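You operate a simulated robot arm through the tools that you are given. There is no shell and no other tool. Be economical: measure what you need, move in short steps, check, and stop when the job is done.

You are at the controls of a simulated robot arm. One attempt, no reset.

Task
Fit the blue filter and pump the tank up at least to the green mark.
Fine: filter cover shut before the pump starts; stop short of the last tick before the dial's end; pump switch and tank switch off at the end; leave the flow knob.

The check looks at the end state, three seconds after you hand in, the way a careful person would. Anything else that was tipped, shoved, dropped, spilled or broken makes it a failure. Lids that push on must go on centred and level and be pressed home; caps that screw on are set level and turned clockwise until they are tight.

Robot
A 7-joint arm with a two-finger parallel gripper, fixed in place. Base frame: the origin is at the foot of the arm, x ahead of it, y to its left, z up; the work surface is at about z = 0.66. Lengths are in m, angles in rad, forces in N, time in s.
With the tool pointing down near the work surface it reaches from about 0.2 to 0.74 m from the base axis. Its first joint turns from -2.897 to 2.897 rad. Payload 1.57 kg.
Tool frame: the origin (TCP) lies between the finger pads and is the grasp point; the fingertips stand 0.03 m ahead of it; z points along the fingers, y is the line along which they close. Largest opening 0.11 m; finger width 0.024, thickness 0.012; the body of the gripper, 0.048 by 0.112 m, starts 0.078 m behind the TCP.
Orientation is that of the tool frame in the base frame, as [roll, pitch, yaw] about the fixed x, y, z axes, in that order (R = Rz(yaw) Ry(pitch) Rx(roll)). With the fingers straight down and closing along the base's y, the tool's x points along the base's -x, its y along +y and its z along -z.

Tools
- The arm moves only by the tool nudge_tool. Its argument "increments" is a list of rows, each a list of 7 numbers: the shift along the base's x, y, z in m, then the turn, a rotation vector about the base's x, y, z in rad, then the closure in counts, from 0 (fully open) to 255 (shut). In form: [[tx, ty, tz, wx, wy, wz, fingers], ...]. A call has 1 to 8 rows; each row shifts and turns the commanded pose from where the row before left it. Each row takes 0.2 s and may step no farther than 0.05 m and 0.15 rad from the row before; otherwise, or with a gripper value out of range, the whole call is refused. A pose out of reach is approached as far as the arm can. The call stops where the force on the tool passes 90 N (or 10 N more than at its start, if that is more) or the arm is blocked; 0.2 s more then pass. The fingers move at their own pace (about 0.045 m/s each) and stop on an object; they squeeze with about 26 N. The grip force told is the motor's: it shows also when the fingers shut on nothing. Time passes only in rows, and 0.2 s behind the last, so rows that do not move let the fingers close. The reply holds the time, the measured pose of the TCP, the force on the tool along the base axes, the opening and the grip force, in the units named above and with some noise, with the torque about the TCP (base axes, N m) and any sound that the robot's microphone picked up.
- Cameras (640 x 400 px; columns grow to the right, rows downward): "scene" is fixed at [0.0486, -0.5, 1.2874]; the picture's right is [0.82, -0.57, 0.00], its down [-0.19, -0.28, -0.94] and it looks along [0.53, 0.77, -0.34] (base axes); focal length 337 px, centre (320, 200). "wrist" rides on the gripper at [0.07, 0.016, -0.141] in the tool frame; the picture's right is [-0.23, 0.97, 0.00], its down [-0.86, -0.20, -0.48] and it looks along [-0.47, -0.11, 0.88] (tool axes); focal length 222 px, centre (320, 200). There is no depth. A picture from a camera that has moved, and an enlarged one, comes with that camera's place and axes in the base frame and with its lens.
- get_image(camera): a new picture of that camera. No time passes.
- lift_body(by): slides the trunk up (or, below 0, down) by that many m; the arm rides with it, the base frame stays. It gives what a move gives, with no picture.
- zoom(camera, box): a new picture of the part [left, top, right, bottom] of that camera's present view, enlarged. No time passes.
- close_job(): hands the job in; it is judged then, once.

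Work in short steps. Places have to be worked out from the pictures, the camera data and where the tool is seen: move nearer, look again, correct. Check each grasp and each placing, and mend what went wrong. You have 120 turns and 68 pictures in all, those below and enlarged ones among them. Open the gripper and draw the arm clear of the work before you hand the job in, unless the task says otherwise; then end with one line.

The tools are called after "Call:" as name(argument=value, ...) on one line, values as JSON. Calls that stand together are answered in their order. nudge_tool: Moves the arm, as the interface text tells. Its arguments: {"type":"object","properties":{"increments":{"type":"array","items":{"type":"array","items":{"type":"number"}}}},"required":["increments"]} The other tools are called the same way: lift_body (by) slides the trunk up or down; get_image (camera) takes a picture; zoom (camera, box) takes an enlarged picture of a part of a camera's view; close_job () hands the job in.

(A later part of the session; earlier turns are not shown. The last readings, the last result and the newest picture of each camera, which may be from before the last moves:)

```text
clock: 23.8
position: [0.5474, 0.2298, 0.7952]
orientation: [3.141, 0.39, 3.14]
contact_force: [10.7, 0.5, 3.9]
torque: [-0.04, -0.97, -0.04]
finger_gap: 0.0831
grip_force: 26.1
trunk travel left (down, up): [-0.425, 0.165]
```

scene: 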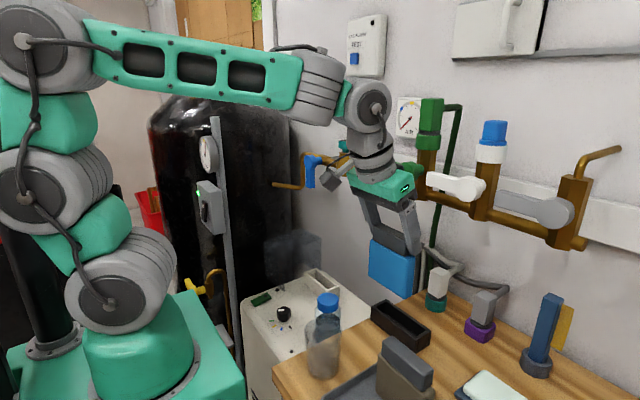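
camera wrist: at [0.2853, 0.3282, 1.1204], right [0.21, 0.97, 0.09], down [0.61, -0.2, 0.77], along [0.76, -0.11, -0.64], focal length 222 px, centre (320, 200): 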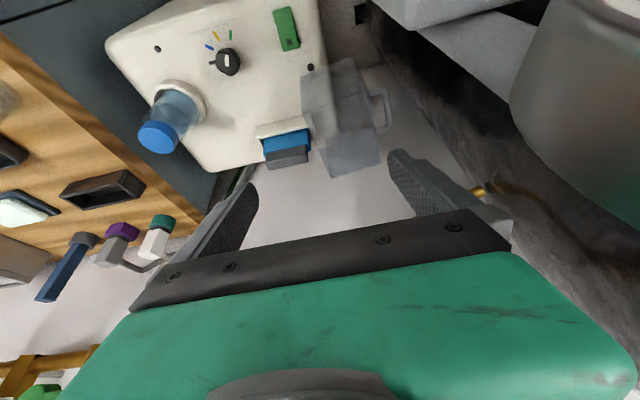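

Contacts: back wall touched at the +y end, front wall at the −y end, so the filter needs a small +z yaw (~0.04). Centre x at 0.556 and yaw.

Call:
nudge_tool(increments=[[0.005, 0, 0, 0, 0, 0, 255], [0.004, 0, 0, 0, 0, 0.02, 255], [0, 0, 0, 0, 0, 0.02, 255], [0, 0, 0, 0, 0, 0, 255]])

Call:
zoom(camera="wrist", box=[260, 80, 400, 180])

```text
clock: 24.8
position: [0.5538, 0.2305, 0.7947]
orientation: [-3.139, 0.387, -3.101]
contact_force: [-7.2, -0.5, -3.2]
torque: [0.02, 0.95, -0.37]
finger_gap: 0.0829
grip_force: 26.1
trunk travel left (down, up): [-0.425, 0.165]
```

```text
4.00 times, centred on (330, 130) of wrist
camera zoom: at [0.4341, 0.2418, 0.9002], right [0.17, 0.98, 0.08], down [0.62, -0.17, 0.77], along [0.77, -0.08, -0.64], focal length 888 px, centre (280, 480)
```

zoom: 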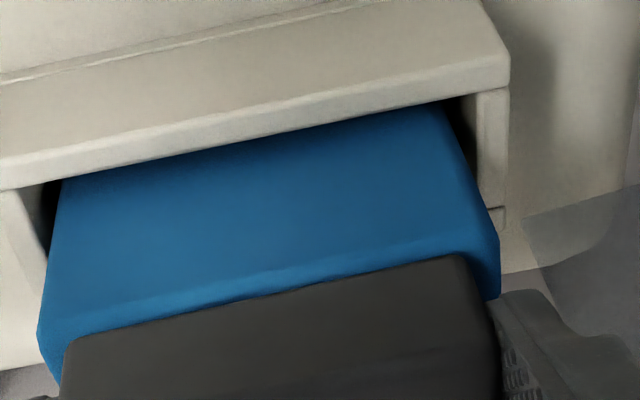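

The floor/ledge seems to be at z≈0.67, making the filter too tall for the cover. I'll undo the yaw, lift the filter out and look inside the slot before trying again.

Call:
nudge_tool(increments=[[0.001, 0, 0.005, 0, 0, -0.025, 255], [0, 0, 0.02, 0, 0, 0, 255], [0, 0, 0.025, 0, 0, 0, 255], [-0.01, -0.02, 0.03, 0, 0, 0, 255], [-0.01, -0.045, 0, 0, 0, 0, 255], [0, -0.045, 0, 0, 0, 0, 255]])

Call:
get_image(camera="wrist")

```text
clock: 26.2
position: [0.535, 0.1194, 0.8754]
orientation: [3.14, 0.392, -3.127]
contact_force: [0.3, -0.4, 0.3]
torque: [0.01, 0.01, 0.02]
finger_gap: 0.0827
grip_force: 25.7
trunk travel left (down, up): [-0.425, 0.165]
```

```text
24 pictures are left
camera wrist: at [0.4162, 0.1344, 0.9801], right [0.2, 0.98, 0.09], down [0.61, -0.19, 0.77], along [0.77, -0.1, -0.63], focal length 222 px, centre (320, 200)
```

wrist: 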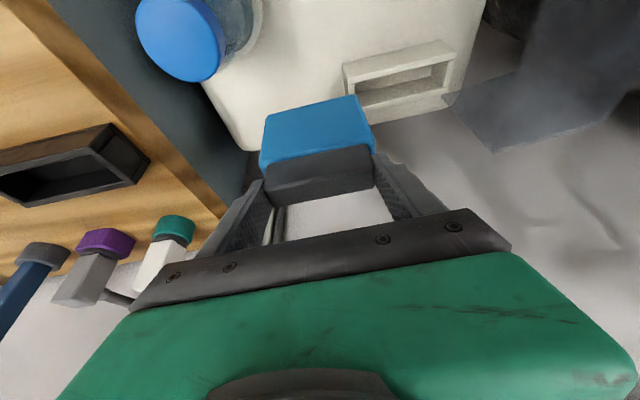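

Good line of sight to the slot. Zoom into it.

Call:
zoom(camera="wrist", box=[330, 30, 470, 120])

Call:
zoom(camera="scene", box=[290, 240, 350, 300])

```text
4.44 times, centred on (400, 75) of wrist
camera zoom: at [0.4162, 0.1344, 0.9801], right [0.2, 0.98, 0.09], down [0.61, -0.19, 0.77], along [0.77, -0.1, -0.63], focal length 987 px, centre (-36, 756)
```

zoom: 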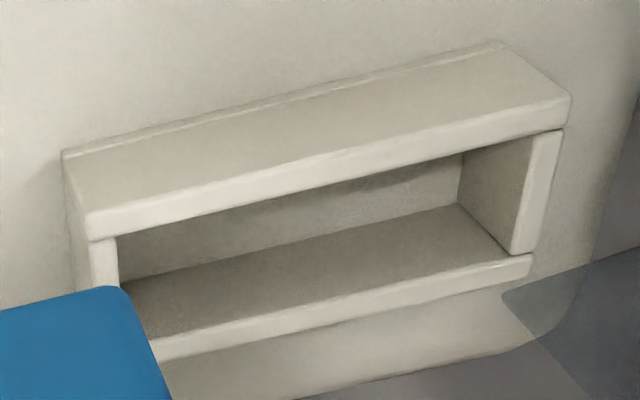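

```text
6.67 times, centred on (320, 270) of scene
camera zoom: at [0.0486, -0.5, 1.2874], right [0.82, -0.57, 0.0], down [-0.19, -0.28, -0.94], along [0.53, 0.77, -0.34], focal length 2246 px, centre (320, -267)
```

zoom: 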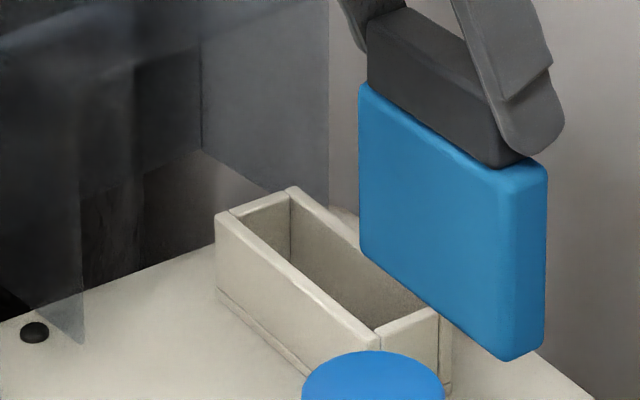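

The slot is a plain open collar with a flat floor, nothing blocking: the filter had bottomed out properly. I'll reinsert it (yaw +0.015, x 0.556).

Call:
nudge_tool(increments=[[0, 0.045, 0, 0, 0, 0, 255], [0.01, 0.045, -0.005, 0, 0, 0, 255], [0.011, 0.021, -0.01, 0, 0, 0, 255], [0, 0, -0.02, 0, 0, 0, 255], [0, 0, 0, 0, 0, 0, 255]])

Call:
zoom(camera="scene", box=[290, 240, 350, 300])

```text
clock: 27.4
position: [0.5565, 0.2301, 0.8419]
orientation: [-3.14, 0.39, -3.129]
contact_force: [-0.6, -1.4, -0.7]
torque: [-0.02, -0.03, 0.0]
finger_gap: 0.0828
grip_force: 25.9
trunk travel left (down, up): [-0.425, 0.165]
```

```text
6.67 times, centred on (320, 270) of scene
camera zoom: at [0.0486, -0.5, 1.2874], right [0.82, -0.57, 0.0], down [-0.19, -0.28, -0.94], along [0.53, 0.77, -0.34], focal length 2246 px, centre (320, -267)
```

zoom: 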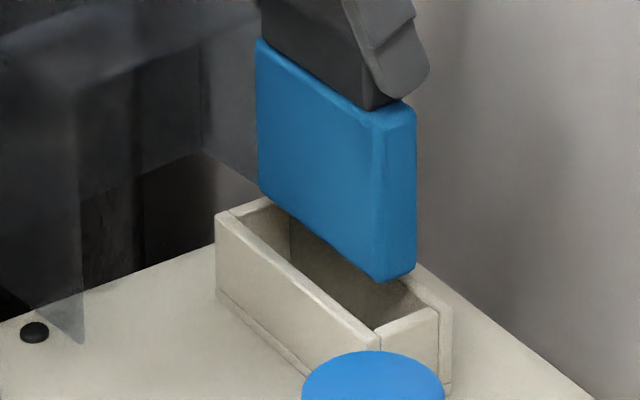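

Aligned over the collar (within ~2 mm). Lower in.

Call:
nudge_tool(increments=[[-0.002, 0, -0.02, 0, 0, 0, 255], [0, 0, -0.015, 0, 0, 0, 255], [0, 0, -0.01, 0, 0, 0, 255], [0, 0, -0.006, 0, 0, 0, 255], [0, 0, -0.005, 0, 0, 0, 255], [0, 0, -0.004, 0, 0, 0, 255]])

```text
clock: 28.8
position: [0.5568, 0.2318, 0.7858]
orientation: [3.137, 0.4, -3.13]
contact_force: [3.4, 0.2, 23.2]
torque: [-0.06, -0.35, -0.03]
finger_gap: 0.0837
grip_force: 26.1
trunk travel left (down, up): [-0.425, 0.165]
```

Flat, balanced contact now. Press a little to seat it, then release.

Call:
nudge_tool(increments=[[0, 0, -0.005, 0, 0, 0, 255], [0, 0, -0.004, 0, 0, 0, 255], [0, 0, 0, 0, 0, 0, 255]])

Call:
nudge_tool(increments=[[0, 0, 0.007, 0, 0, 0, 255], [0, 0, 0.003, 0, 0, 0, 255], [0, 0, 0, 0, 0, 0, 28], [0, 0, 0, 0, 0, 0, 28]])

```text
clock: 29.6
position: [0.5561, 0.2314, 0.7838]
orientation: [3.133, 0.407, -3.132]
contact_force: [-10.6, -8.6, 69.9]
torque: [-2.86, 0.98, -0.18]
finger_gap: 0.0829
grip_force: 26.2
trunk travel left (down, up): [-0.425, 0.165]
```

```text
clock: 30.6
position: [0.5534, 0.2311, 0.7831]
orientation: [3.139, 0.392, -3.126]
contact_force: [1.1, 2.0, 26.4]
torque: [-0.09, -0.01, 0.02]
finger_gap: 0.0862
grip_force: 0.1
trunk travel left (down, up): [-0.425, 0.165]
```

Bottom confirmed again at the same height. Open and withdraw.

Call:
nudge_tool(increments=[[0, 0, 0.004, 0, 0, 0, 25], [0, 0, 0.006, 0, 0, 0, 25], [-0.002, 0, 0.012, 0, 0, 0, 25], [-0.008, 0, 0.02, 0, 0, 0, 25], [-0.012, 0, 0.03, 0, 0, -0.015, 25], [-0.02, 0, 0.02, 0, 0, 0, 25]])

Call:
zoom(camera="scene", box=[255, 215, 355, 300])

```text
clock: 32.0
position: [0.5137, 0.2302, 0.8746]
orientation: [-3.141, 0.388, -3.141]
contact_force: [0.0, -1.3, -0.6]
torque: [0.05, 0.0, -0.05]
finger_gap: 0.0992
grip_force: 0.1
trunk travel left (down, up): [-0.425, 0.165]
```

```text
4.71 times, centred on (305, 258) of scene
camera zoom: at [0.0486, -0.5, 1.2874], right [0.82, -0.57, 0.0], down [-0.19, -0.28, -0.94], along [0.53, 0.77, -0.34], focal length 1585 px, centre (391, -71)
```

zoom: 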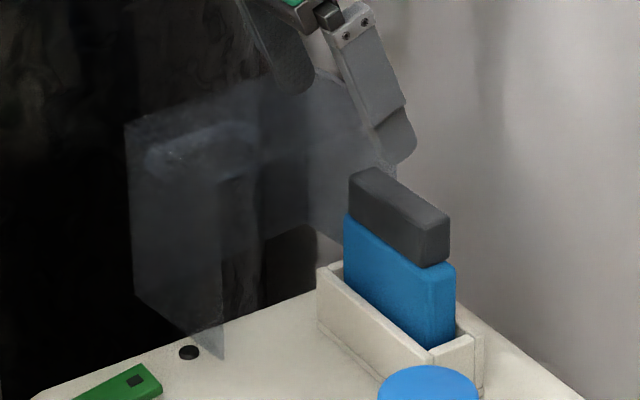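

Filter is in and released. Next the cover: I'll retreat upward, close the fingers, and yaw +90° so the hand leans toward −y to hook over the cover's outer (handle) side.

Call:
nudge_tool(increments=[[-0.03, 0, 0.035, 0, 0, 0.02, 25], [-0.025, 0, 0.04, 0, 0, 0.14, 100], [-0.02, 0, 0.04, 0, 0, 0.14, 200], [-0.015, 0, 0.03, 0, 0, 0.14, 255], [0, 0, 0.02, 0, 0, 0.14, 255], [0, 0, 0, 0, 0, 0.14, 255], [0, 0, 0, 0, 0, 0.14, 255], [0, 0, 0, 0, 0, 0.14, 255]])

Call:
nudge_tool(increments=[[0, 0, 0, 0, 0, 0.14, 255], [0, 0, 0, 0, 0, 0.14, 255], [0, 0, 0, 0, 0, 0.14, 255], [0, 0, 0, 0, 0, 0.14, 255], [0, 0, 0, 0, 0, 0.15, 255]])

Call:
get_image(camera="wrist")

```text
clock: 33.8
position: [0.4226, 0.2301, 1.0386]
orientation: [3.141, 0.389, -2.139]
contact_force: [-0.1, 0.1, -0.7]
torque: [0.01, -0.01, 0.0]
finger_gap: 0.0
grip_force: 20.9
trunk travel left (down, up): [-0.425, 0.165]
```

```text
clock: 35.0
position: [0.4228, 0.2307, 1.0397]
orientation: [3.141, 0.39, -1.427]
contact_force: [0.4, 0.3, -0.8]
torque: [-0.01, -0.01, -0.01]
finger_gap: 0.0001
grip_force: 21.4
trunk travel left (down, up): [-0.425, 0.165]
```

```text
19 pictures are left
camera wrist: at [0.4224, 0.1121, 1.1446], right [-0.99, 0.07, 0.09], down [0.11, 0.63, 0.77], along [0.0, 0.77, -0.63], focal length 222 px, centre (320, 200)
```

wrist: 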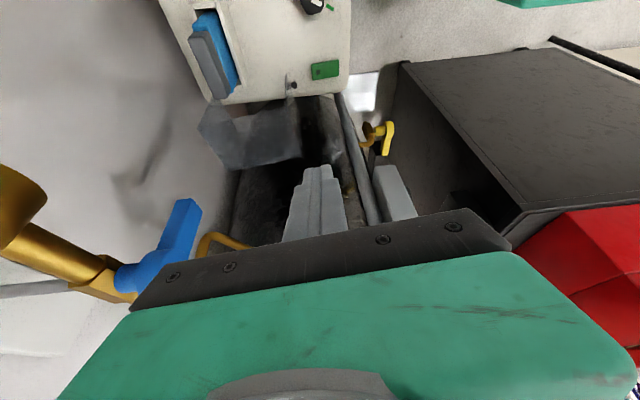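

Tank front surface works out to y≈0.506, so there's room for the closed fingers at y≈0.45. Move over the cover top at z≈0.92 first.

Call:
nudge_tool(increments=[[0.02, 0.045, -0.005, 0, 0, 0, 255], [0.02, 0.045, 0, 0, 0, 0, 255], [0.01, 0.045, -0.015, 0, 0, 0, 255], [0.005, 0.045, -0.015, 0, 0, 0, 255], [0, 0.028, -0.035, 0, 0, 0, 255], [0, 0, -0.04, 0, 0, 0, 255]])

Call:
get_image(camera="wrist")

```text
clock: 36.4
position: [0.4792, 0.438, 0.9288]
orientation: [-3.141, 0.39, -1.432]
contact_force: [-0.9, 0.4, -0.1]
torque: [-0.04, 0.0, 0.04]
finger_gap: 0.0001
grip_force: 21.0
trunk travel left (down, up): [-0.425, 0.165]
```

```text
18 pictures are left
camera wrist: at [0.4778, 0.32, 1.0337], right [-0.99, 0.07, 0.09], down [0.11, 0.63, 0.77], along [0.0, 0.77, -0.63], focal length 222 px, centre (320, 200)
```

wrist: 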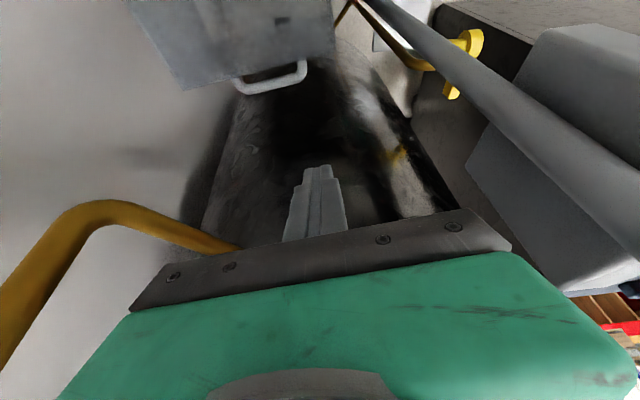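

The handle is at ≈(0.516, 0.42, 0.79), close behind the fingers. Shift +y 8 mm for clearance and lower the fingertips behind the cover to z≈0.77.

Call:
nudge_tool(increments=[[0, 0.008, -0.03, 0, 0, 0, 255], [0, 0, -0.04, 0, 0, 0, 255], [0, 0, -0.04, 0, 0, 0, 255], [0, 0, -0.025, 0, 0, 0, 255]])

```text
clock: 37.4
position: [0.4778, 0.4464, 0.7938]
orientation: [3.141, 0.391, -1.432]
contact_force: [-0.6, 0.4, -0.9]
torque: [0.0, 0.01, -0.02]
finger_gap: 0.0001
grip_force: 21.2
trunk travel left (down, up): [-0.425, 0.165]
```

No contact. Push −y in small steps with a slight rise, following the hinge arc.

Call:
nudge_tool(increments=[[0, -0.02, 0, 0, 0, 0, 255], [0, -0.02, 0.004, 0, 0, 0, 255], [0, -0.02, 0.006, 0, 0, 0, 255], [0, -0.015, 0.006, 0, 0, 0, 255]])

Call:
get_image(camera="wrist")

```text
clock: 38.4
position: [0.4785, 0.3703, 0.8099]
orientation: [-3.14, 0.39, -1.431]
contact_force: [-0.7, 0.1, 1.5]
torque: [0.0, 0.01, 0.01]
finger_gap: 0.0
grip_force: 20.9
trunk travel left (down, up): [-0.425, 0.165]
```

```text
17 pictures are left
camera wrist: at [0.4775, 0.253, 0.9147], right [-0.99, 0.07, 0.09], down [0.11, 0.63, 0.77], along [0.0, 0.77, -0.63], focal length 222 px, centre (320, 200)
```

wrist: 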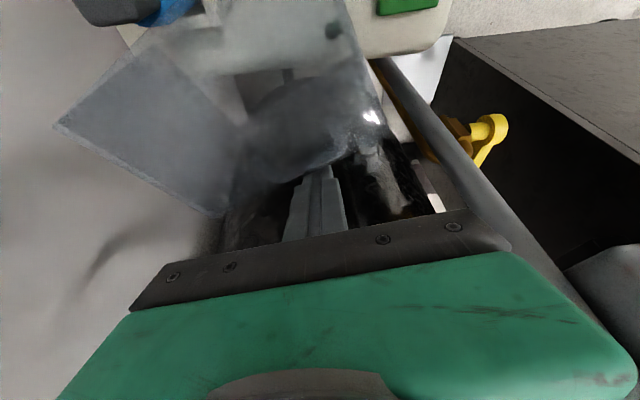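

The cover is tilting with negligible force. Continue pushing and rising slightly.

Call:
nudge_tool(increments=[[0, -0.02, 0.008, 0, 0, 0, 255], [0, -0.02, 0.006, 0, 0, 0, 255], [0, -0.02, 0.004, 0, 0, 0, 255], [0, 0, 0, 0, 0, 0, 255]])

Call:
zoom(camera="scene", box=[230, 160, 380, 300])

```text
clock: 39.4
position: [0.4786, 0.3114, 0.8281]
orientation: [3.141, 0.388, -1.432]
contact_force: [0.2, -0.3, 0.4]
torque: [0.04, 0.0, 0.0]
finger_gap: 0.0
grip_force: 21.6
trunk travel left (down, up): [-0.425, 0.165]
```

```text
2.86 times, centred on (305, 230) of scene
camera zoom: at [0.0486, -0.5, 1.2874], right [0.82, -0.57, 0.0], down [-0.19, -0.28, -0.94], along [0.53, 0.77, -0.34], focal length 963 px, centre (363, 114)
```

zoom: 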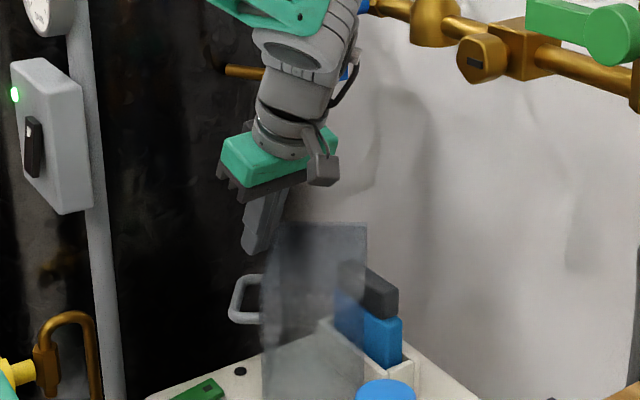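

The cover seems to be swinging about a vertical axis rather than tilting. Look from the wrist before doing more.

Call:
get_image(camera="wrist")

```text
15 pictures are left
camera wrist: at [0.4771, 0.1928, 0.933], right [-0.99, 0.07, 0.09], down [0.11, 0.63, 0.77], along [0.0, 0.77, -0.64], focal length 222 px, centre (320, 200)
```

wrist: 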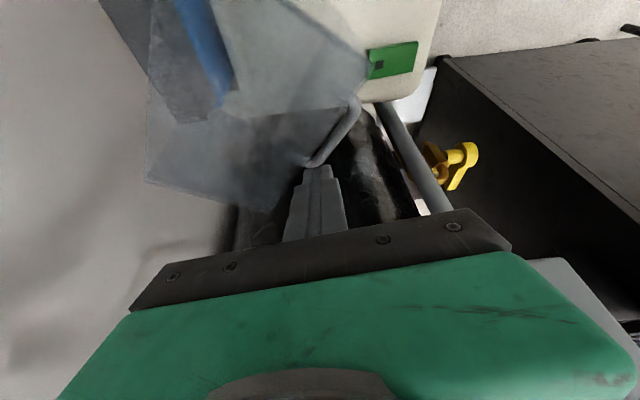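

The cover swings on a vertical hinge (~(0.60, 0.295)), now ~50° closed; the hood top z≈0.80 clears the filter. The fingertip has ridden over the handle, so I'll lift, go outside the handle's free end, and lower to push there.

Call:
nudge_tool(increments=[[0, 0.005, 0.03, 0, 0, 0, 255], [-0.035, 0, 0.01, 0, 0, 0, 255], [-0.035, -0.012, 0, 0, 0, 0, 255], [0, 0, -0.04, 0, 0, 0, 255], [0, 0, -0.04, 0, 0, 0, 255], [0, 0, -0.012, 0, 0, 0, 255]])

Call:
get_image(camera="wrist")

```text
clock: 40.8
position: [0.4091, 0.3055, 0.7771]
orientation: [3.141, 0.388, -1.433]
contact_force: [0.0, 0.4, 0.8]
torque: [0.03, -0.03, 0.02]
finger_gap: 0.0001
grip_force: 22.0
trunk travel left (down, up): [-0.425, 0.165]
```

```text
14 pictures are left
camera wrist: at [0.4075, 0.1863, 0.8815], right [-0.99, 0.07, 0.09], down [0.11, 0.63, 0.77], along [0.0, 0.77, -0.64], focal length 222 px, centre (320, 200)
```

wrist: 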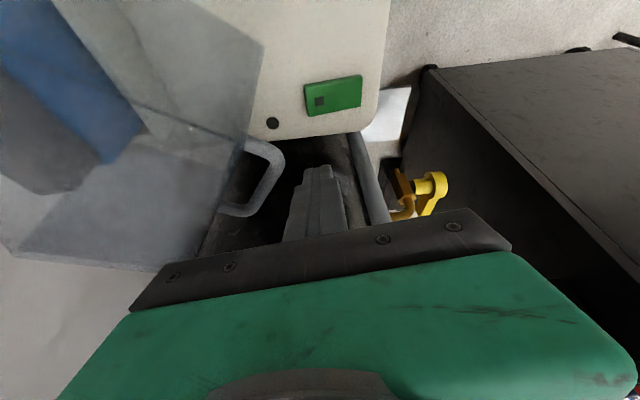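

The finger is now just outside the handle's free side. Push in the +x/−y direction along the hinge arc.

Call:
nudge_tool(increments=[[0.01, -0.02, 0, 0, 0, 0, 255], [0.012, -0.022, 0, 0, 0, 0, 255], [0.01, -0.022, 0, 0, 0, 0, 255], [0.01, -0.02, 0, 0, 0, 0, 255]])

Call:
get_image(camera="wrist")

```text
clock: 41.8
position: [0.4452, 0.2189, 0.7775]
orientation: [3.135, 0.389, -1.433]
contact_force: [-29.4, -13.6, 16.2]
torque: [-0.11, 0.69, 0.28]
finger_gap: 0.0
grip_force: 21.5
trunk travel left (down, up): [-0.425, 0.165]
```

```text
13 pictures are left
camera wrist: at [0.4454, 0.1004, 0.8821], right [-0.99, 0.07, 0.09], down [0.12, 0.63, 0.77], along [0.0, 0.77, -0.64], focal length 222 px, centre (320, 200)
```

wrist: 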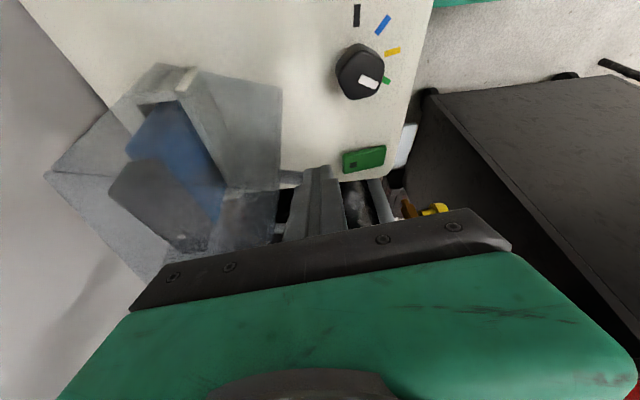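

Resistance of ~30 N: either the closed stop or contact. Check from the scene camera.

Call:
zoom(camera="scene", box=[240, 210, 360, 310])

```text
4.00 times, centred on (300, 260) of scene
camera zoom: at [0.0486, -0.5, 1.2874], right [0.82, -0.57, 0.0], down [-0.19, -0.28, -0.94], along [0.53, 0.77, -0.34], focal length 1348 px, centre (400, -40)
```

zoom: 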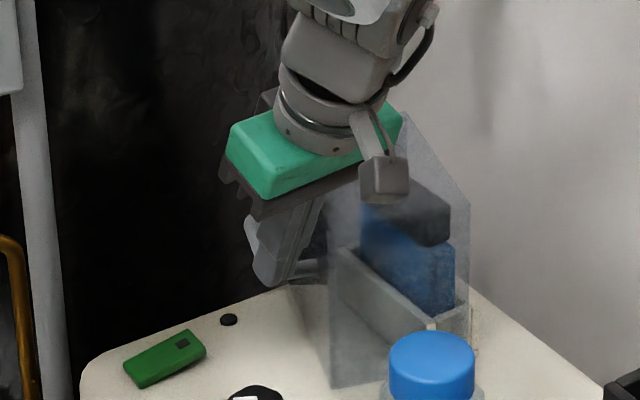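

The cover is ~70° closed and I was pushing through the hinge. I'll back off, raise above the handle, and push the panel near its free end toward +x/−y.

Call:
nudge_tool(increments=[[-0.025, 0, 0, 0, 0, 0, 255], [0, -0.015, 0.026, 0, 0, 0, 255], [0.005, -0.022, 0, 0, 0, 0, 255], [0.015, -0.004, 0, 0, 0, 0, 255], [0.015, -0.008, 0, 0, 0, 0, 255], [0.015, -0.01, 0, 0, 0, 0, 255]])

Call:
zoom(camera="scene", box=[240, 210, 360, 310])

```text
clock: 43.2
position: [0.4719, 0.1603, 0.8034]
orientation: [3.135, 0.389, -1.433]
contact_force: [-20.4, -19.1, 6.6]
torque: [-0.22, 0.26, 0.22]
finger_gap: 0.0
grip_force: 21.5
trunk travel left (down, up): [-0.425, 0.165]
```

```text
4.00 times, centred on (300, 260) of scene
camera zoom: at [0.0486, -0.5, 1.2874], right [0.82, -0.57, 0.0], down [-0.19, -0.28, -0.94], along [0.53, 0.77, -0.34], focal length 1348 px, centre (400, -40)
```

zoom: 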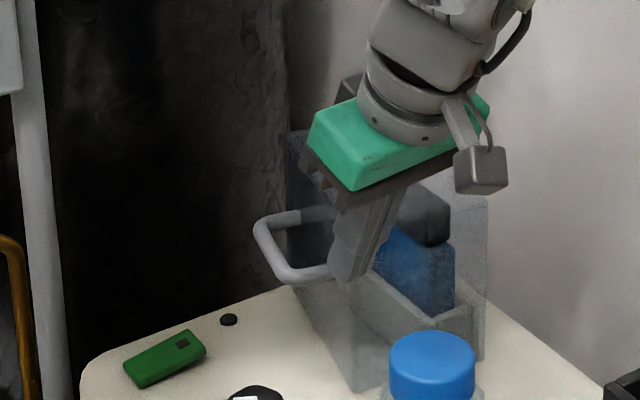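

The tip slid past the panel's free edge. Back off, move +y 0.035 and push +x again, squarely on the panel above the handle.

Call:
nudge_tool(increments=[[-0.035, 0, 0, 0, 0, 0, 255], [0, 0.035, 0, 0, 0, 0, 255], [0.018, 0, 0, 0, 0, 0, 255], [0.015, -0.004, 0, 0, 0, 0, 255], [0.012, -0.008, 0, 0, 0, 0, 255], [0.01, -0.008, 0, 0, 0, 0, 255]])

Call:
zoom(camera="scene", box=[240, 210, 360, 310])

```text
clock: 44.6
position: [0.4958, 0.177, 0.8035]
orientation: [-3.141, 0.388, -1.431]
contact_force: [0.5, 0.4, -0.2]
torque: [0.02, 0.02, 0.02]
finger_gap: 0.0001
grip_force: 21.7
trunk travel left (down, up): [-0.425, 0.165]
```

```text
4.00 times, centred on (300, 260) of scene
camera zoom: at [0.0486, -0.5, 1.2874], right [0.82, -0.57, 0.0], down [-0.19, -0.28, -0.94], along [0.53, 0.77, -0.34], focal length 1348 px, centre (400, -40)
```

zoom: 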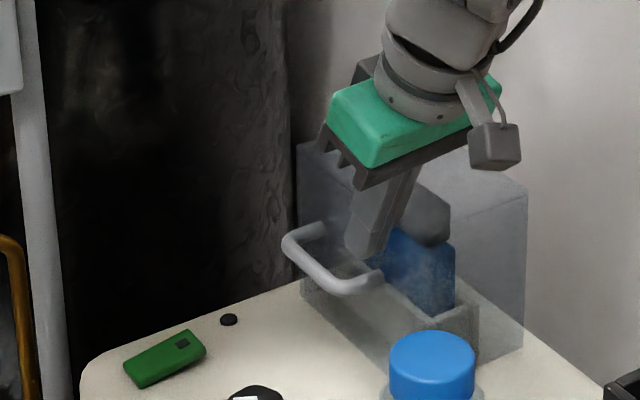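

The cover is almost parallel with the collar now. Push a little farther to its stop.

Call:
nudge_tool(increments=[[0.008, -0.002, 0, 0, 0, 0, 255], [0.008, 0, 0, 0, 0, 0, 255], [0.006, 0, 0, 0, 0, 0, 255]])

```text
clock: 45.4
position: [0.4999, 0.1744, 0.803]
orientation: [3.129, 0.391, -1.43]
contact_force: [-49.5, 3.8, 7.8]
torque: [-0.04, 0.05, -0.38]
finger_gap: 0.0
grip_force: 20.8
trunk travel left (down, up): [-0.425, 0.165]
```

The stop is firm (50 N): cover shut. Retreat, straighten the tool to vertical above the pump switch area (≈(0.38, 0.28)), and read the gauge/tank switch in the scene view.

Call:
nudge_tool(increments=[[-0.03, 0, 0.005, 0, 0, 0, 255], [-0.03, 0, 0.03, 0, 0, 0, 255], [-0.03, 0.015, 0.035, -0.13, 0, 0, 255], [-0.02, 0.025, 0.03, -0.13, 0, 0, 255], [-0.02, 0.02, 0, -0.13, 0, 0, 255], [0, 0, 0, 0, 0, 0, 255]])

Call:
zoom(camera="scene", box=[180, 120, 280, 240])

Call:
get_image(camera="wrist")

```text
clock: 46.8
position: [0.3865, 0.237, 0.9036]
orientation: [3.091, 0.002, -1.444]
contact_force: [-0.4, 0.2, -1.0]
torque: [-0.01, 0.01, -0.01]
finger_gap: 0.0
grip_force: 21.7
trunk travel left (down, up): [-0.425, 0.165]
```

```text
3.33 times, centred on (230, 180) of scene
camera zoom: at [0.0486, -0.5, 1.2874], right [0.82, -0.57, 0.0], down [-0.19, -0.28, -0.94], along [0.53, 0.77, -0.34], focal length 1123 px, centre (620, 267)
```

zoom: 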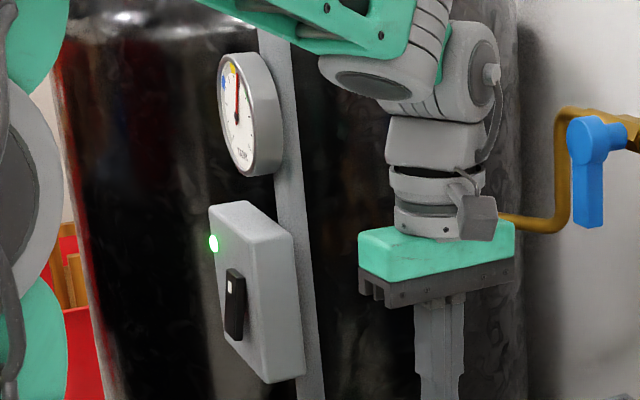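

```text
8 pictures are left
camera wrist: at [0.3863, 0.1659, 1.0451], right [-0.99, 0.1, 0.05], down [0.11, 0.88, 0.47], along [0.0, 0.47, -0.88], focal length 222 px, centre (320, 200)
```

wrist: 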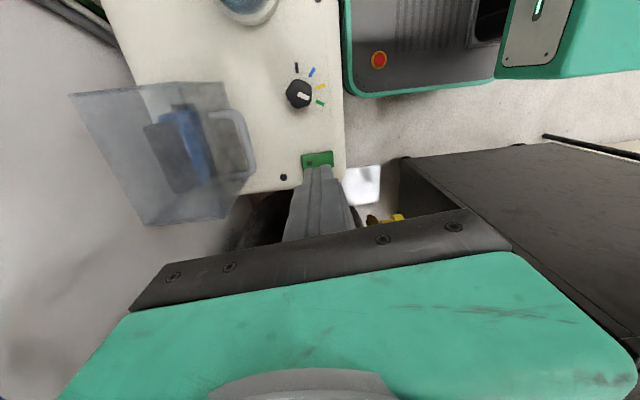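

The cover is square with the pump (closed). The green pump switch is at ≈(0.383, 0.283), long along x. I'll move above its +x end (with the dark mark) and lower to just above it.

Call:
nudge_tool(increments=[[0.008, 0.023, -0.04, 0, 0, 0, 255], [0.007, 0.023, -0.04, 0, 0, 0, 255], [0, 0, -0.045, 0, 0, 0, 255], [0, 0, -0.03, 0, 0, 0, 255]])

Call:
zoom(camera="scene", box=[195, 120, 300, 340])

```text
clock: 47.8
position: [0.401, 0.2818, 0.7461]
orientation: [3.089, 0.004, -1.443]
contact_force: [0.3, 0.1, -0.6]
torque: [-0.01, -0.03, 0.01]
finger_gap: 0.0002
grip_force: 21.4
trunk travel left (down, up): [-0.425, 0.165]
```

```text
1.82 times, centred on (248, 230) of scene
camera zoom: at [0.0486, -0.5, 1.2874], right [0.82, -0.57, 0.0], down [-0.19, -0.28, -0.94], along [0.53, 0.77, -0.34], focal length 612 px, centre (452, 146)
```

zoom: 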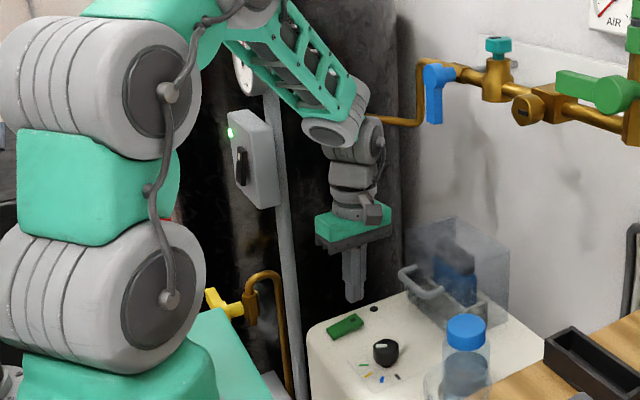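

Tip is right above the switch's marked end. Press down in small steps, listening.

Call:
nudge_tool(increments=[[0, 0, -0.015, 0, 0, 0, 255], [0, 0, -0.01, 0, 0, 0, 255], [0, 0, -0.006, 0, 0, 0, 255]])

```text
clock: 48.6
position: [0.4027, 0.2796, 0.7161]
orientation: [3.088, 0.002, -1.441]
contact_force: [0.3, 0.2, 0.2]
torque: [0.02, 0.01, 0.01]
finger_gap: 0.0
grip_force: 21.3
trunk travel left (down, up): [-0.425, 0.165]
```

No contact yet at tip z≈0.686. Continue down.

Call:
nudge_tool(increments=[[0, 0, -0.005, 0, 0, 0, 255], [0, 0, -0.005, 0, 0, 0, 255], [0, 0, -0.004, 0, 0, 0, 255]])

```text
clock: 49.4
position: [0.4021, 0.281, 0.7014]
orientation: [3.089, 0.004, -1.442]
contact_force: [1.2, -0.3, -0.8]
torque: [-0.02, -0.02, -0.02]
finger_gap: 0.0
grip_force: 21.5
trunk travel left (down, up): [-0.425, 0.165]
```

Marked end is the low one (no contact at tip 0.671). Lift and press the raised −x end instead.

Call:
nudge_tool(increments=[[0, 0, 0.035, 0, 0, 0, 255], [-0.034, -0.001, 0, 0, 0, 0, 255], [0, 0, -0.015, 0, 0, 0, 255], [0, 0, -0.006, 0, 0, 0, 255], [0, 0, -0.005, 0, 0, 0, 255]])

```text
clock: 50.6
position: [0.3671, 0.2795, 0.7109]
orientation: [3.089, 0.003, -1.444]
contact_force: [0.2, 0.5, 0.5]
torque: [0.0, 0.02, 0.0]
finger_gap: 0.0
grip_force: 20.9
trunk travel left (down, up): [-0.425, 0.165]
```

Call:
nudge_tool(increments=[[0, 0, -0.004, 0, 0, 0, 255], [0, 0, -0.004, 0, 0, 0, 255]])

```text
clock: 51.2
position: [0.368, 0.2809, 0.7045]
orientation: [3.089, 0.004, -1.441]
contact_force: [-1.1, 0.5, 1.0]
torque: [-0.01, 0.03, -0.01]
finger_gap: 0.0
grip_force: 21.2
trunk travel left (down, up): [-0.425, 0.165]
```

Still free at tip 0.6745; continue gently.

Call:
nudge_tool(increments=[[0, 0, -0.004, 0, 0, 0, 255], [0, 0, -0.003, 0, 0, 0, 255]])

```text
clock: 51.8
position: [0.3678, 0.2803, 0.6998]
orientation: [3.092, 0.008, -1.443]
contact_force: [-15.3, -9.0, 45.2]
torque: [-0.49, 0.05, -0.15]
finger_gap: 0.0
grip_force: 21.0
trunk travel left (down, up): [-0.425, 0.165]
```

Firm contact (45 N) at tip z≈0.67. Lift and look closely at the switch.

Call:
nudge_tool(increments=[[0, 0, 0.02, 0, 0, 0, 255], [0, 0, 0.035, 0, 0, 0, 255]])

Call:
zoom(camera="scene", box=[235, 270, 300, 310])

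```text
clock: 52.4
position: [0.3681, 0.2788, 0.7499]
orientation: [3.087, 0.001, -1.445]
contact_force: [-0.4, 0.2, 0.3]
torque: [0.0, 0.01, 0.01]
finger_gap: 0.0002
grip_force: 21.3
trunk travel left (down, up): [-0.425, 0.165]
```

```text
9.85 times, centred on (268, 290) of scene
camera zoom: at [0.0486, -0.5, 1.2874], right [0.82, -0.57, 0.0], down [-0.19, -0.28, -0.94], along [0.53, 0.77, -0.34], focal length 3317 px, centre (837, -686)
```

zoom: 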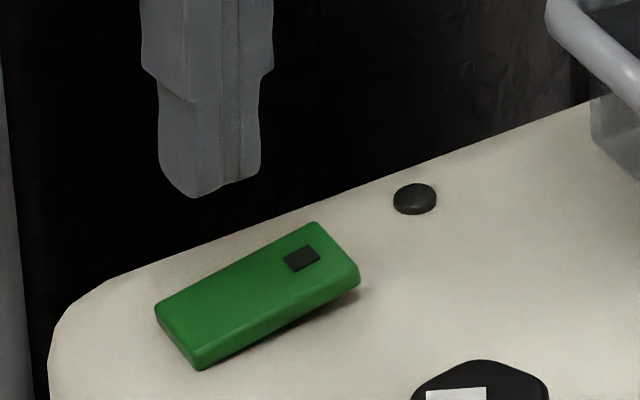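

The marked +x end now appears raised, i.e. the rocker seems toggled. Clear the gauge's line of sight and read the gauge tightly.

Call:
nudge_tool(increments=[[0.01, -0.02, 0.04, 0, 0, 0, 255], [0.01, -0.022, 0.044, 0, 0, 0, 255], [0, 0, 0.049, 0, 0, 0, 255], [0, 0, 0.02, 0, 0, 0, 255]])

Call:
zoom(camera="scene", box=[194, 132, 224, 176])

```text
refused: row 2 steps farther than a row can; nothing moved
```

```text
9.09 times, centred on (209, 154) of scene
camera zoom: at [0.0486, -0.5, 1.2874], right [0.82, -0.57, 0.0], down [-0.19, -0.28, -0.94], along [0.53, 0.77, -0.34], focal length 3063 px, centre (1329, 618)
```

zoom: 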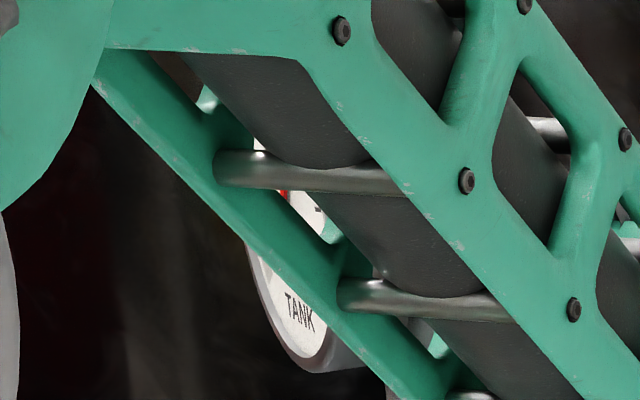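

The move was refused (step too long) and the arm hides the dial. Redo the move with smaller rows first.

Call:
nudge_tool(increments=[[0.01, -0.02, 0.04, 0, 0, 0, 255], [0.01, -0.02, 0.04, 0, 0, 0, 255], [0, 0, 0.045, 0, 0, 0, 255], [0, 0, 0.03, 0, 0, 0, 255]])

```text
clock: 53.4
position: [0.3874, 0.2404, 0.9057]
orientation: [3.087, 0.004, -1.441]
contact_force: [1.1, -0.3, -0.6]
torque: [-0.02, -0.01, -0.01]
finger_gap: 0.0
grip_force: 20.7
trunk travel left (down, up): [-0.425, 0.165]
```

Now the dial should be visible; read it.

Call:
zoom(camera="scene", box=[185, 128, 235, 178])

```text
8.00 times, centred on (210, 153) of scene
camera zoom: at [0.0486, -0.5, 1.2874], right [0.82, -0.57, 0.0], down [-0.19, -0.28, -0.94], along [0.53, 0.77, -0.34], focal length 2695 px, centre (1200, 576)
```

zoom: 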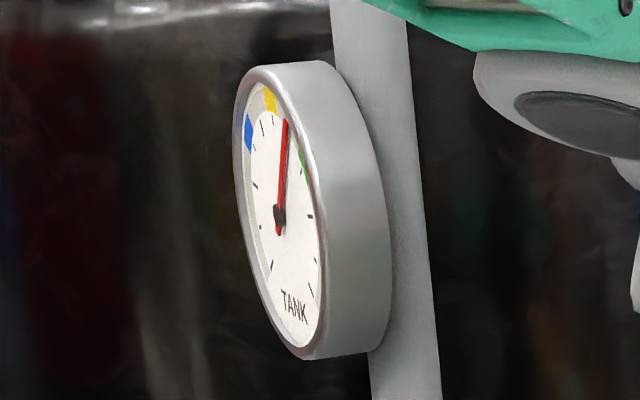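

Needle sits between yellow and green; no pump sound, so the pump isn't running. The marked +x end looks raised, and I had stopped just short of it earlier. Go back over it and press harder.

Call:
nudge_tool(increments=[[0.007, 0.022, -0.04, 0, 0, 0, 255], [0.005, 0.021, -0.04, 0, 0, 0, 255], [0, 0, -0.045, 0, 0, 0, 255], [0, 0, -0.045, 0, 0, 0, 255], [0, 0, -0.025, 0, 0, 0, 255], [0, 0, -0.006, 0, 0, 0, 255]])

Call:
nudge_tool(increments=[[0, 0, -0.003, 0, 0, 0, 255], [0, 0, -0.003, 0, 0, 0, 255]])

```text
clock: 54.8
position: [0.3989, 0.2826, 0.7056]
orientation: [3.088, 0.005, -1.443]
contact_force: [0.0, -0.1, 0.4]
torque: [-0.06, -0.06, 0.01]
finger_gap: 0.0004
grip_force: 20.9
trunk travel left (down, up): [-0.425, 0.165]
```

```text
clock: 55.4
position: [0.3995, 0.2822, 0.7012]
orientation: [3.091, 0.002, -1.444]
contact_force: [-1.9, -4.7, 12.1]
torque: [0.0, 0.21, 0.04]
finger_gap: 0.0001
grip_force: 22.1
trunk travel left (down, up): [-0.425, 0.165]
```

Contact at 12 N; press on in 2–3 mm steps.

Call:
nudge_tool(increments=[[0, 0, -0.003, 0, 0, 0, 255], [0, 0, -0.003, 0, 0, 0, 255]])

```text
clock: 56.0
position: [0.3999, 0.2825, 0.7007]
orientation: [3.099, 0.007, -1.443]
contact_force: [-15.5, -16.3, 79.3]
torque: [-0.17, 1.41, 0.22]
finger_gap: 0.0
grip_force: 22.0
trunk travel left (down, up): [-0.425, 0.165]
```

Contact points suggest each press did tilt the rocker: first press put −x end down, this one +x end down. Retreat and re-read the gauge to see whether it moved in between.

Call:
nudge_tool(increments=[[0, 0, 0.03, 0, 0, 0, 255], [-0.006, -0.02, 0.04, 0, 0, 0, 255], [-0.005, -0.022, 0.04, 0, 0, 0, 255], [0, 0, 0.045, 0, 0, 0, 255], [0, 0, 0.045, 0, 0, 0, 255]])

Call:
zoom(camera="scene", box=[185, 128, 235, 178])

```text
clock: 57.2
position: [0.388, 0.2406, 0.8941]
orientation: [3.088, 0.003, -1.442]
contact_force: [-0.4, -0.4, -1.5]
torque: [-0.02, 0.01, 0.01]
finger_gap: 0.0001
grip_force: 21.1
trunk travel left (down, up): [-0.425, 0.165]
```

```text
8.00 times, centred on (210, 153) of scene
camera zoom: at [0.0486, -0.5, 1.2874], right [0.82, -0.57, 0.0], down [-0.19, -0.28, -0.94], along [0.53, 0.77, -0.34], focal length 2695 px, centre (1200, 576)
```

zoom: 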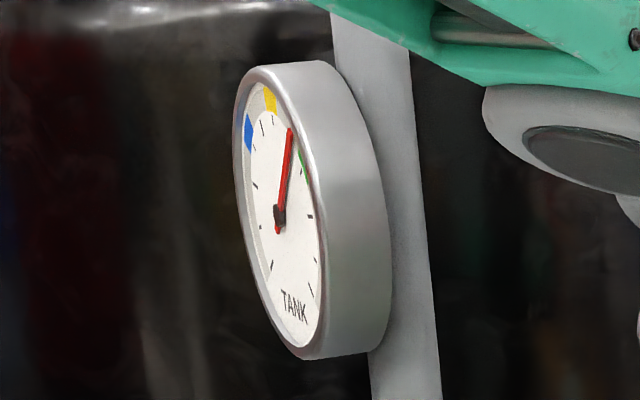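

The needle advanced (≈30°→36°; green spans ≈48–64°, ticks at ≈81°, 108°, 135°), so −x press = on, +x press = off, ~3–4°/s. Press the −x end again to run the pump, aiming for ≈80°.

Call:
nudge_tool(increments=[[-0.01, 0.02, -0.04, 0, 0, 0, 255], [-0.011, 0.02, -0.04, 0, 0, 0, 255], [0, 0, -0.045, 0, 0, 0, 255], [0, 0, -0.045, 0, 0, 0, 255], [0, 0, -0.014, 0, 0, 0, 255], [0, 0, -0.006, 0, 0, 0, 255], [0, 0, -0.005, 0, 0, 0, 255]])

```text
clock: 58.8
position: [0.3662, 0.2806, 0.6999]
orientation: [3.093, 0.005, -1.441]
contact_force: [-10.9, -5.4, 32.0]
torque: [-0.32, 0.05, -0.12]
finger_gap: 0.0001
grip_force: 21.4
trunk travel left (down, up): [-0.425, 0.165]
```

Pressed like the first time (on at ≈58.7 s). Retreat and let it run a few seconds before reading.

Call:
nudge_tool(increments=[[0, 0, 0.03, 0, 0, 0, 255], [0.01, -0.02, 0.04, 0, 0, 0, 255], [0.011, -0.02, 0.04, 0, 0, 0, 255], [0, 0, 0.045, 0, 0, 0, 255], [0, 0, 0.04, 0, 0, 0, 255], [0, 0, 0, 0, 0, 0, 255], [0, 0, 0, 0, 0, 0, 255], [0, 0, 0, 0, 0, 0, 255]])

Call:
nudge_tool(increments=[[0, 0, 0, 0, 0, 0, 255], [0, 0, 0, 0, 0, 0, 255], [0, 0, 0, 0, 0, 0, 255], [0, 0, 0, 0, 0, 0, 255], [0, 0, 0, 0, 0, 0, 255], [0, 0, 0, 0, 0, 0, 255], [0, 0, 0, 0, 0, 0, 255], [0, 0, 0, 0, 0, 0, 255]])

Call:
nudge_tool(increments=[[0, 0, 0, 0, 0, 0, 255], [0, 0, 0, 0, 0, 0, 255], [0, 0, 0, 0, 0, 0, 255], [0, 0, 0, 0, 0, 0, 255], [0, 0, 0, 0, 0, 0, 255]])

Call:
zoom(camera="scene", box=[185, 128, 235, 228])

```text
clock: 60.6
position: [0.3887, 0.2405, 0.8936]
orientation: [3.09, 0.003, -1.44]
contact_force: [0.8, -0.3, -0.4]
torque: [0.0, -0.01, 0.0]
finger_gap: 0.0001
grip_force: 21.1
trunk travel left (down, up): [-0.425, 0.165]
```

```text
clock: 62.4
position: [0.3894, 0.2418, 0.8929]
orientation: [3.089, 0.003, -1.443]
contact_force: [0.2, -0.1, 0.4]
torque: [0.01, 0.02, 0.0]
finger_gap: 0.0
grip_force: 20.8
trunk travel left (down, up): [-0.425, 0.165]
```

```text
clock: 63.6
position: [0.3889, 0.2405, 0.8935]
orientation: [3.089, 0.005, -1.443]
contact_force: [0.5, 0.3, 0.0]
torque: [-0.01, -0.01, -0.03]
finger_gap: 0.0001
grip_force: 20.8
trunk travel left (down, up): [-0.425, 0.165]
```

```text
4.00 times, centred on (210, 178) of scene
camera zoom: at [0.0486, -0.5, 1.2874], right [0.82, -0.57, 0.0], down [-0.19, -0.28, -0.94], along [0.53, 0.77, -0.34], focal length 1348 px, centre (760, 288)
```

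zoom: 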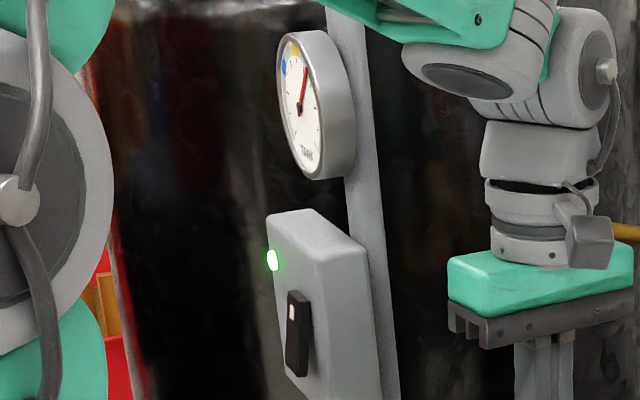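

Needle ≈43° at 63.6 s (rate ~1.3–2.6°/s). I'll let it run ~18 s more before switching off, which lands at ≈67–90°, safely between green and the 108° tick.

Call:
nudge_tool(increments=[[0, 0, 0, 0, 0, 0, 255], [0, 0, 0, 0, 0, 0, 255], [0, 0, 0, 0, 0, 0, 255], [0, 0, 0, 0, 0, 0, 255], [0, 0, 0, 0, 0, 0, 255], [0, 0, 0, 0, 0, 0, 255], [0, 0, 0, 0, 0, 0, 255], [0, 0, 0, 0, 0, 0, 255]])

Call:
nudge_tool(increments=[[0, 0, 0, 0, 0, 0, 255], [0, 0, 0, 0, 0, 0, 255], [0, 0, 0, 0, 0, 0, 255], [0, 0, 0, 0, 0, 0, 255], [0, 0, 0, 0, 0, 0, 255], [0, 0, 0, 0, 0, 0, 255], [0, 0, 0, 0, 0, 0, 255], [0, 0, 0, 0, 0, 0, 255]])

Call:
nudge_tool(increments=[[0, 0, 0, 0, 0, 0, 255], [0, 0, 0, 0, 0, 0, 255], [0, 0, 0, 0, 0, 0, 255], [0, 0, 0, 0, 0, 0, 255], [0, 0, 0, 0, 0, 0, 255], [0, 0, 0, 0, 0, 0, 255], [0, 0, 0, 0, 0, 0, 255], [0, 0, 0, 0, 0, 0, 255]])

Call:
nudge_tool(increments=[[0, 0, 0, 0, 0, 0, 255], [0, 0, 0, 0, 0, 0, 255], [0, 0, 0, 0, 0, 0, 255], [0, 0, 0, 0, 0, 0, 255], [0, 0, 0, 0, 0, 0, 255], [0, 0, 0, 0, 0, 0, 255], [0, 0, 0, 0, 0, 0, 255], [0, 0, 0, 0, 0, 0, 255]])

Call:
nudge_tool(increments=[[0, 0, 0, 0, 0, 0, 255], [0, 0, 0, 0, 0, 0, 255], [0, 0, 0, 0, 0, 0, 255], [0, 0, 0, 0, 0, 0, 255], [0, 0, 0, 0, 0, 0, 255], [0, 0, 0, 0, 0, 0, 255], [0, 0, 0, 0, 0, 0, 255], [0, 0, 0, 0, 0, 0, 255]])

Call:
nudge_tool(increments=[[0, 0, 0, 0, 0, 0, 255], [0, 0, 0, 0, 0, 0, 255], [0, 0, 0, 0, 0, 0, 255], [0, 0, 0, 0, 0, 0, 255], [0, 0, 0, 0, 0, 0, 255], [0, 0, 0, 0, 0, 0, 255], [0, 0, 0, 0, 0, 0, 255], [0, 0, 0, 0, 0, 0, 255]])

Call:
nudge_tool(increments=[[0, 0, 0, 0, 0, 0, 255], [0, 0, 0, 0, 0, 0, 255], [0, 0, 0, 0, 0, 0, 255], [0, 0, 0, 0, 0, 0, 255], [0, 0, 0, 0, 0, 0, 255], [0, 0, 0, 0, 0, 0, 255], [0, 0, 0, 0, 0, 0, 255], [0, 0, 0, 0, 0, 0, 255]])

Call:
nudge_tool(increments=[[0, 0, 0, 0, 0, 0, 255], [0, 0, 0, 0, 0, 0, 255], [0, 0, 0, 0, 0, 0, 255], [0, 0, 0, 0, 0, 0, 255], [0, 0, 0, 0, 0, 0, 255], [0, 0, 0, 0, 0, 0, 255], [0, 0, 0, 0, 0, 0, 255], [0, 0, 0, 0, 0, 0, 255]])

```text
clock: 65.4
position: [0.3896, 0.2405, 0.8945]
orientation: [3.091, 0.005, -1.443]
contact_force: [0.0, -0.4, -1.2]
torque: [0.0, -0.01, 0.0]
finger_gap: 0.0
grip_force: 20.8
trunk travel left (down, up): [-0.425, 0.165]
```

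```text
clock: 67.2
position: [0.3893, 0.2398, 0.8931]
orientation: [3.09, 0.002, -1.443]
contact_force: [0.0, 0.8, 0.5]
torque: [-0.01, 0.01, 0.0]
finger_gap: 0.0001
grip_force: 21.6
trunk travel left (down, up): [-0.425, 0.165]
```

```text
clock: 69.0
position: [0.3901, 0.2402, 0.8931]
orientation: [3.088, 0.002, -1.444]
contact_force: [-0.5, -0.4, 0.2]
torque: [0.0, -0.01, 0.0]
finger_gap: 0.0002
grip_force: 21.2
trunk travel left (down, up): [-0.425, 0.165]
```

```text
clock: 70.8
position: [0.39, 0.2406, 0.8938]
orientation: [3.09, 0.004, -1.443]
contact_force: [0.0, -0.9, -0.1]
torque: [0.03, 0.0, -0.01]
finger_gap: 0.0
grip_force: 21.2
trunk travel left (down, up): [-0.425, 0.165]
```

```text
clock: 72.6
position: [0.3885, 0.2403, 0.8935]
orientation: [3.089, 0.004, -1.444]
contact_force: [0.0, -0.2, -0.4]
torque: [-0.04, 0.0, 0.02]
finger_gap: 0.0
grip_force: 21.0
trunk travel left (down, up): [-0.425, 0.165]
```

```text
clock: 74.4
position: [0.3884, 0.2401, 0.8932]
orientation: [3.09, 0.003, -1.442]
contact_force: [1.1, 1.2, 0.1]
torque: [-0.01, 0.0, 0.03]
finger_gap: 0.0
grip_force: 20.9
trunk travel left (down, up): [-0.425, 0.165]
```

```text
clock: 76.2
position: [0.3893, 0.2409, 0.8936]
orientation: [3.088, 0.004, -1.443]
contact_force: [-0.4, 0.3, 0.2]
torque: [0.0, -0.02, -0.06]
finger_gap: 0.0001
grip_force: 21.3
trunk travel left (down, up): [-0.425, 0.165]
```

```text
clock: 78.0
position: [0.3887, 0.2404, 0.8939]
orientation: [3.087, 0.003, -1.444]
contact_force: [-0.5, 0.3, 0.6]
torque: [-0.02, -0.01, 0.03]
finger_gap: 0.0
grip_force: 21.1
trunk travel left (down, up): [-0.425, 0.165]
```

Now switch the pump off: press the +x end.

Call:
nudge_tool(increments=[[0.007, 0.022, -0.04, 0, 0, 0, 255], [0.006, 0.02, -0.04, 0, 0, 0, 255], [0, 0, -0.045, 0, 0, 0, 255], [0, 0, -0.045, 0, 0, 0, 255], [0, 0, -0.018, 0, 0, 0, 255], [0, 0, -0.006, 0, 0, 0, 255], [0, 0, -0.004, 0, 0, 0, 255]])

```text
clock: 79.6
position: [0.4039, 0.283, 0.7003]
orientation: [3.095, 0.006, -1.442]
contact_force: [-6.0, -9.1, 45.6]
torque: [-0.06, 0.73, 0.11]
finger_gap: 0.0
grip_force: 21.9
trunk travel left (down, up): [-0.425, 0.165]
```

Pressed (45 N). One more small push, then lift.

Call:
nudge_tool(increments=[[0, 0, -0.003, 0, 0, 0, 255], [0, 0, 0.01, 0, 0, 0, 255], [0, 0, 0.03, 0, 0, 0, 255], [-0.01, -0.02, 0.04, 0, 0, 0, 255], [-0.01, -0.022, 0.04, 0, 0, 0, 255], [0, 0, 0.045, 0, 0, 0, 255]])

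```text
clock: 81.0
position: [0.3798, 0.2417, 0.8557]
orientation: [3.087, 0.002, -1.443]
contact_force: [-0.2, -0.4, 0.3]
torque: [0.02, 0.0, -0.03]
finger_gap: 0.0001
grip_force: 21.2
trunk travel left (down, up): [-0.425, 0.165]
```

Pump switched off. Tank switch: rocker on the −x face of the box near (0.28, 0.40, 0.925), top end pressed (on), bottom end protruding; I must push the bottom end in (+x). Rotate back to closing-along-y and lean so the tip leads toward +x.

Call:
nudge_tool(increments=[[-0.02, 0.005, 0.035, 0, 0, -0.14, 255], [-0.02, 0.005, 0.035, 0, 0, -0.14, 255], [-0.02, 0.01, 0.03, 0, 0, -0.14, 255], [-0.02, 0.01, 0.03, 0, 0, -0.14, 255], [-0.02, 0.01, 0.01, 0, 0, -0.14, 255], [-0.02, 0.01, 0, 0, 0, -0.14, 255], [-0.02, 0.01, 0, 0, 0, -0.14, 255], [0, 0, 0, 0, 0, -0.14, 255]])

Call:
nudge_tool(increments=[[0, 0, 0, 0, 0, -0.145, 255], [0, 0, 0, 0, 0, -0.145, 255], [0, 0, 0, 0, 0, -0.145, 255], [0, 0, 0, 0, 0, -0.145, 255], [-0.01, 0, 0, 0, -0.15, 0, 255], [-0.01, 0, 0, 0, -0.15, 0, 255], [-0.01, 0, 0, 0, -0.15, 0, 255]])

```text
clock: 82.8
position: [0.2411, 0.3016, 0.9988]
orientation: [3.09, 0.002, -2.564]
contact_force: [-0.2, -0.3, 0.4]
torque: [0.01, 0.0, 0.0]
finger_gap: 0.0001
grip_force: 21.5
trunk travel left (down, up): [-0.425, 0.165]
```

```text
clock: 84.4
position: [0.2119, 0.3014, 0.9979]
orientation: [3.088, 0.454, 3.141]
contact_force: [0.8, -0.3, 0.5]
torque: [0.0, 0.0, 0.0]
finger_gap: 0.0003
grip_force: 21.1
trunk travel left (down, up): [-0.425, 0.165]
```

Move up beside the rocker (still clear of it in x) and use one picture to fix its position.

Call:
nudge_tool(increments=[[-0.006, 0.04, -0.02, 0, 0, 0, 255], [-0.006, 0.04, -0.02, 0, 0, 0, 255]])

Call:
zoom(camera="wrist", box=[160, 0, 480, 200])

```text
clock: 85.0
position: [0.2001, 0.3827, 0.9573]
orientation: [3.087, 0.454, 3.141]
contact_force: [0.1, 0.3, 0.0]
torque: [-0.02, 0.01, 0.01]
finger_gap: 0.0
grip_force: 22.2
trunk travel left (down, up): [-0.425, 0.165]
```

```text
2.00 times, centred on (320, 100) of wrist
camera zoom: at [0.0741, 0.3913, 1.0553], right [0.18, 0.97, 0.15], down [0.56, -0.23, 0.79], along [0.81, -0.06, -0.59], focal length 444 px, centre (320, 400)
```

zoom: 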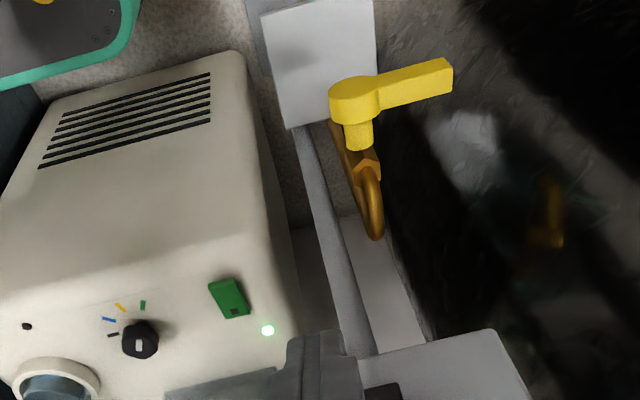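

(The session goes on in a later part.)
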